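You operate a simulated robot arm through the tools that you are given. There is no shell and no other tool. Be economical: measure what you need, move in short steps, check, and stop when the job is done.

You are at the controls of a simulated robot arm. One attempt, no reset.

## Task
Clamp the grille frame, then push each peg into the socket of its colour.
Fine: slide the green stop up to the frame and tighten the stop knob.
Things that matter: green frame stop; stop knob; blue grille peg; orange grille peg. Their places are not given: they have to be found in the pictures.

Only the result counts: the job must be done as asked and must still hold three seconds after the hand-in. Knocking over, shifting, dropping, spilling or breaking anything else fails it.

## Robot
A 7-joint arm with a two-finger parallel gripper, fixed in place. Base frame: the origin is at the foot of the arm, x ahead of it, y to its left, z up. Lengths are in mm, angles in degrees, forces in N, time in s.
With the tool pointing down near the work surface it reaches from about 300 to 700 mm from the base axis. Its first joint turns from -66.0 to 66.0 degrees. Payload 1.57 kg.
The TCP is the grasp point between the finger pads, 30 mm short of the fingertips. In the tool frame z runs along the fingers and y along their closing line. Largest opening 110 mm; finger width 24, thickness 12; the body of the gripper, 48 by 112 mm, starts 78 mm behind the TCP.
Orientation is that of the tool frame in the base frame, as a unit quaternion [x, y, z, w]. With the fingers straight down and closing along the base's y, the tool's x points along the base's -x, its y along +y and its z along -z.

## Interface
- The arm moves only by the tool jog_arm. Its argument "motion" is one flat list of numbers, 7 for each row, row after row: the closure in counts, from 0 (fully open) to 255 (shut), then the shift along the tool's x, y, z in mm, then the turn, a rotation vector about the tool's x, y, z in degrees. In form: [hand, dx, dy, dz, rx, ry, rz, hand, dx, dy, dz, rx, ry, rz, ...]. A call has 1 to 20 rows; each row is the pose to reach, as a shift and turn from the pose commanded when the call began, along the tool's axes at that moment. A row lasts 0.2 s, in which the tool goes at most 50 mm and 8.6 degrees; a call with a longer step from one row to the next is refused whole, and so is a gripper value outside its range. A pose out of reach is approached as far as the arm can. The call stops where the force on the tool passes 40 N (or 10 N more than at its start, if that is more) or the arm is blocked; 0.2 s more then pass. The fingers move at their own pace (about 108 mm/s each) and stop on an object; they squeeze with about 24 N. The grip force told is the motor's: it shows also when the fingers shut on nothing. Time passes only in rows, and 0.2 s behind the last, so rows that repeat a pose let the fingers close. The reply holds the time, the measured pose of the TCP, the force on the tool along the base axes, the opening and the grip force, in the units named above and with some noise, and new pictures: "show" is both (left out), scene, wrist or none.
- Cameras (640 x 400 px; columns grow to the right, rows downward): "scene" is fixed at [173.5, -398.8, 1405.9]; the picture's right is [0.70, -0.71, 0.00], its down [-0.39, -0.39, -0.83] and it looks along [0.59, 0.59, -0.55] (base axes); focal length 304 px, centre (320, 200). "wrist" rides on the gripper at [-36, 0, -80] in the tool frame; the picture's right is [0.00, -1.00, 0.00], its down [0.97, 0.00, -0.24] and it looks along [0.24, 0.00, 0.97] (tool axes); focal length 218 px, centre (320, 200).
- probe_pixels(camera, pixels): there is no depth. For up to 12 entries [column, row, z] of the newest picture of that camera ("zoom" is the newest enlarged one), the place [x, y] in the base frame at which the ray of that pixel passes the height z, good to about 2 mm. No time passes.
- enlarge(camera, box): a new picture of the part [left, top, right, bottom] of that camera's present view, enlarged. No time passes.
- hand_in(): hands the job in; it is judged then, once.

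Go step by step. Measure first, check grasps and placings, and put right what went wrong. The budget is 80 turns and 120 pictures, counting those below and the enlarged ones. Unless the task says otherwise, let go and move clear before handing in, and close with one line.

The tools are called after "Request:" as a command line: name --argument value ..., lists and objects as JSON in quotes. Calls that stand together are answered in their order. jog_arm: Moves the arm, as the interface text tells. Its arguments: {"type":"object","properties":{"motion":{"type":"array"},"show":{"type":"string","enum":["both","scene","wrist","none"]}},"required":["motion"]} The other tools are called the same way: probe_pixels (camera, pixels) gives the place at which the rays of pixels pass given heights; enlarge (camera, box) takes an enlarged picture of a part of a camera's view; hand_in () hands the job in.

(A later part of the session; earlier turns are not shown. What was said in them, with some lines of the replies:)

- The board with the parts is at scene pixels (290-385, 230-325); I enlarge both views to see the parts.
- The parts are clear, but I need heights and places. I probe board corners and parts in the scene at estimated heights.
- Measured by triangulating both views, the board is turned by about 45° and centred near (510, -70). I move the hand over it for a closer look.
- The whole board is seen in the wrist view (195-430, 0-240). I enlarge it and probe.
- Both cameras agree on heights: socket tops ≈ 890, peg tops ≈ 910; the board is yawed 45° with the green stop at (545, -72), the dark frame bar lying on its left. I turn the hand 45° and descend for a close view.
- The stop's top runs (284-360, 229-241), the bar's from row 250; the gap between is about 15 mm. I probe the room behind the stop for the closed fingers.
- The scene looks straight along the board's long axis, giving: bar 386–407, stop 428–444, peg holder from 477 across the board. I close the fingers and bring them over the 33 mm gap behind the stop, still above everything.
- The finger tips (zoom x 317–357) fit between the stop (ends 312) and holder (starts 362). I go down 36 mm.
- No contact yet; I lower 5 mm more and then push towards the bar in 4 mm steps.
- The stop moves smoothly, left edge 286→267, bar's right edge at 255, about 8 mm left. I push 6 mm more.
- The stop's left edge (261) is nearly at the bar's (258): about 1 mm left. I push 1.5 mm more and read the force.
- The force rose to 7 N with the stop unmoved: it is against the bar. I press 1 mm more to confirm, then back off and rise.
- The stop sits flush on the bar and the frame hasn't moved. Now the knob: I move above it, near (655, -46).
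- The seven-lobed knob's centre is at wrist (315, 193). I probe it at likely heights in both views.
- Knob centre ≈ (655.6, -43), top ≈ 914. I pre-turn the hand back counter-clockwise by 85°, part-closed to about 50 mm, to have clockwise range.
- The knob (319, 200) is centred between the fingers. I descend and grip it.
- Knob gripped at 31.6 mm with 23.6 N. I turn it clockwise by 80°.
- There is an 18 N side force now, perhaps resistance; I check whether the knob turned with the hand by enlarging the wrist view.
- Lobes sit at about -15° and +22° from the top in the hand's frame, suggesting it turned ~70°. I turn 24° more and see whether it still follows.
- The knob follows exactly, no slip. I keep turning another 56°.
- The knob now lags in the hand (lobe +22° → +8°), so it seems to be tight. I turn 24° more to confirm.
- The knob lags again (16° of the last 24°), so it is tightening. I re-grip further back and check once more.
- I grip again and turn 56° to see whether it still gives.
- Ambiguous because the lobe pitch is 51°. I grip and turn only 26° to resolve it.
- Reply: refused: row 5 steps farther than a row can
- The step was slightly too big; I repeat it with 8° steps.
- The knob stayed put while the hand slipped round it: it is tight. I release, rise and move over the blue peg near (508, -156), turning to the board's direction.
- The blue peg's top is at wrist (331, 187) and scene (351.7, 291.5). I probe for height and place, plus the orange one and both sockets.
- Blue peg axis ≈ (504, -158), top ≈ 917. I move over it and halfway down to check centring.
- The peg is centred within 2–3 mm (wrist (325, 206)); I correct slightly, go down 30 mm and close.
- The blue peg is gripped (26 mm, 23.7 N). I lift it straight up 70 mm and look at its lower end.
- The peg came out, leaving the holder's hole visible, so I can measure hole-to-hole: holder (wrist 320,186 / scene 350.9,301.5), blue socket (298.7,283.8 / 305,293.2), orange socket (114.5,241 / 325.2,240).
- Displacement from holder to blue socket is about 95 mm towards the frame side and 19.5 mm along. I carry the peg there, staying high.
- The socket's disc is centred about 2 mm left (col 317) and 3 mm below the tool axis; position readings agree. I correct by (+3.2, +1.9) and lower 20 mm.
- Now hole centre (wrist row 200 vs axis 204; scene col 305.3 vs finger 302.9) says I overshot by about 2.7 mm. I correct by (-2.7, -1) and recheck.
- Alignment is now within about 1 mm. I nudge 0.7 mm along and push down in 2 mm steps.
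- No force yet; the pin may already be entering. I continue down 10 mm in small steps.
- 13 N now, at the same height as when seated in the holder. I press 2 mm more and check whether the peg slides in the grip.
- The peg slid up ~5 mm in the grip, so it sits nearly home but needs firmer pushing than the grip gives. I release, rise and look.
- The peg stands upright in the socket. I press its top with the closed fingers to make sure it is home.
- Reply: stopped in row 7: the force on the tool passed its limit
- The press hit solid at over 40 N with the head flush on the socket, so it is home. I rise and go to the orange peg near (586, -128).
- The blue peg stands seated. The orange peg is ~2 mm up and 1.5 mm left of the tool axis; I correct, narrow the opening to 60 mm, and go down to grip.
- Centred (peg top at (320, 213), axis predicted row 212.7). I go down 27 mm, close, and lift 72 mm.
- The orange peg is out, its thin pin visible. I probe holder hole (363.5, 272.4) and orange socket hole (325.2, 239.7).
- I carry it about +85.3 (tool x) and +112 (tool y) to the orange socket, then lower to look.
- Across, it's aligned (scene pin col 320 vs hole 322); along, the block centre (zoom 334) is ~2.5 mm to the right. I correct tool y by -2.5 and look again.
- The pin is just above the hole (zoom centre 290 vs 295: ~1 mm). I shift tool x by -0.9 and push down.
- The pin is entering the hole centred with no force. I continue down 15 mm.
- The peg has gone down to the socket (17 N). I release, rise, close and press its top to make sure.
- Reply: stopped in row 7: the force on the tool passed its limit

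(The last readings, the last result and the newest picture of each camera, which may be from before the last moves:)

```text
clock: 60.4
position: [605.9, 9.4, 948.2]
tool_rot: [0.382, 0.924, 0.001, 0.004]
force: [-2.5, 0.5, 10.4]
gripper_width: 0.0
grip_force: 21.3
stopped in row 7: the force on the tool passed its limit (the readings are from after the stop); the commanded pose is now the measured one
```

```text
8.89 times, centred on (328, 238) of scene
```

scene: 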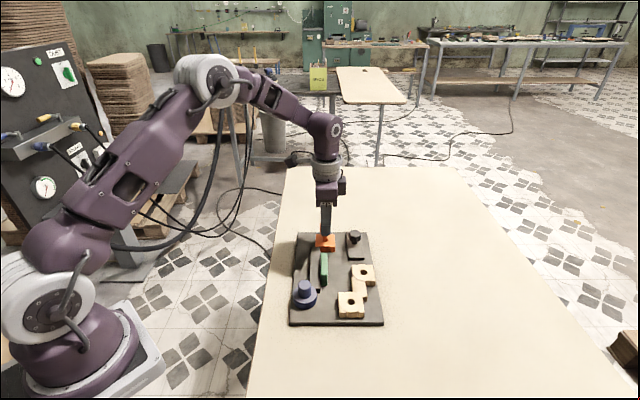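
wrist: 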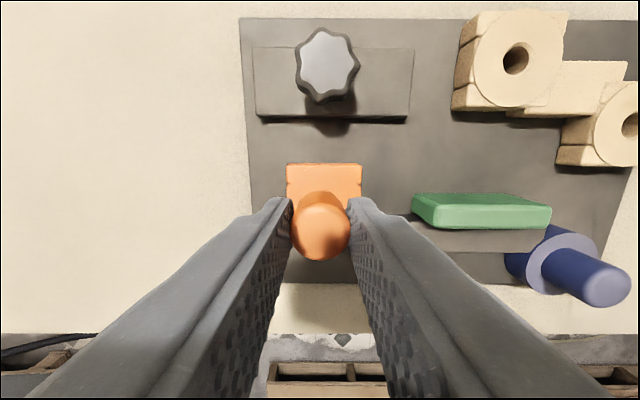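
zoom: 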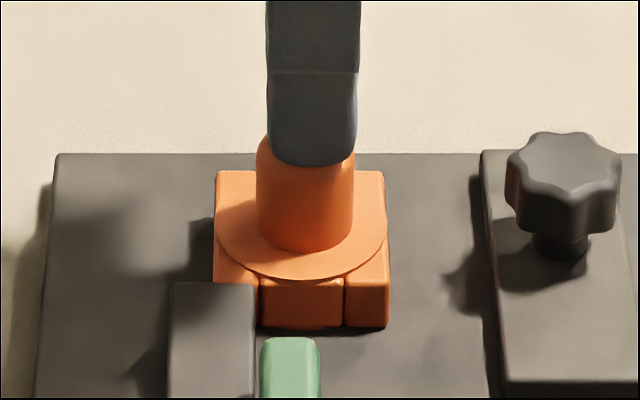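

Solid stop at the same height as blue (948), head flush on the socket. I rise well clear and take a last look.

Request:
jog_arm --motion '[255, 0, 0, -20, 0, 0, 0, 255, 0, 0, -50, 0, 0, 0, 255, 0, 0, -90, 0, 0, 0, 200, 0, 0, -130, 0, 0, 0, 100, -20, 0, -160, 0, 0, 0, 100, -40, 0, -170, 0, 0, 0, 100, -40, 0, -170, 0, 0, 0]'

Request:
enlarge --camera "scene" --box '[285, 225, 390, 328]'

Request:
enlarge --camera "wrist" --box '[280, 130, 480, 280]'

```text
clock: 62.0
position: [630.7, -20.2, 1119.4]
tool_rot: [0.383, 0.924, 0.001, 0.002]
force: [-0.1, 0.4, -0.3]
gripper_width: 66.9
grip_force: 0.0
```

scene: 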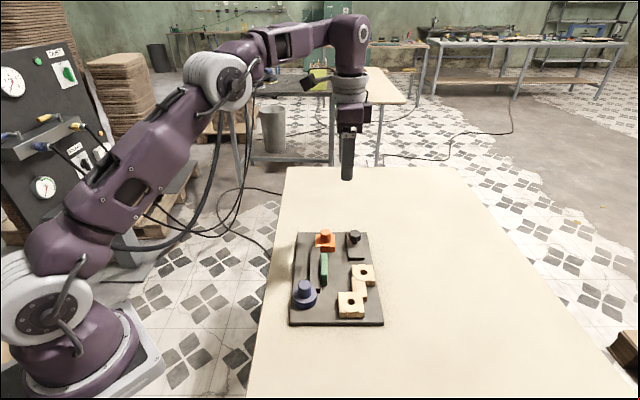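
wrist: 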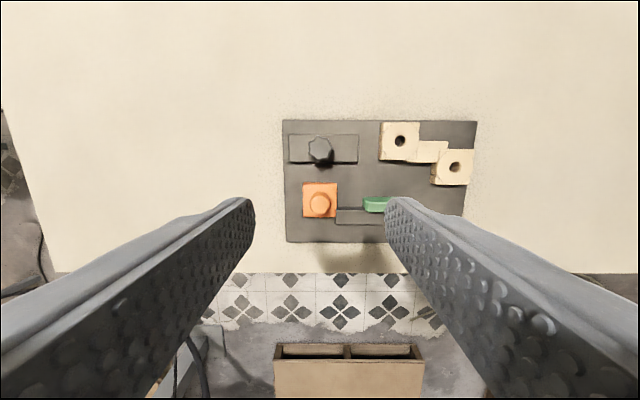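

```text
3.88 times, centred on (338, 276) of scene
```

zoom: 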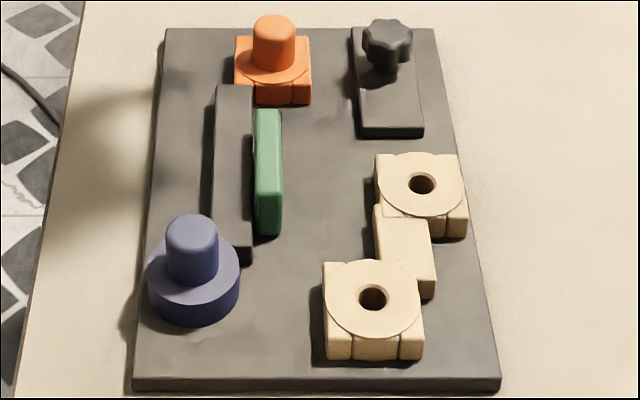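

```text
2.67 times, centred on (380, 205) of wrist
```

zoom: 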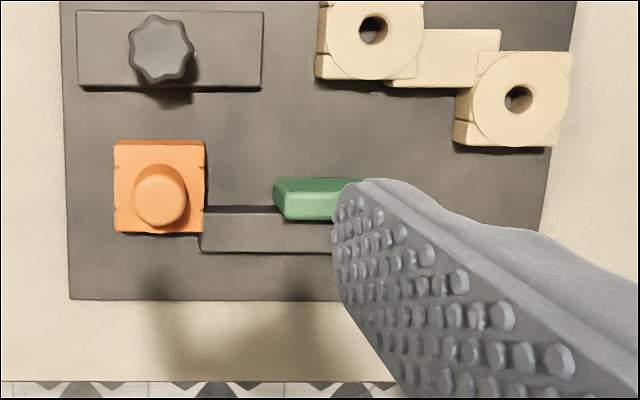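

Both pegs stand seated in the sockets of their colour, the stop lies against the frame, the knob is tight and the hand is clear. I hand in.

Request:
hand_in

```text
The job is handed in.
```

I slid the green stop against the frame, tightened the stop knob, and pushed the blue and orange pegs into the sockets of their colours. The hand is clear and the job is handed in; I have not been told the verdict.
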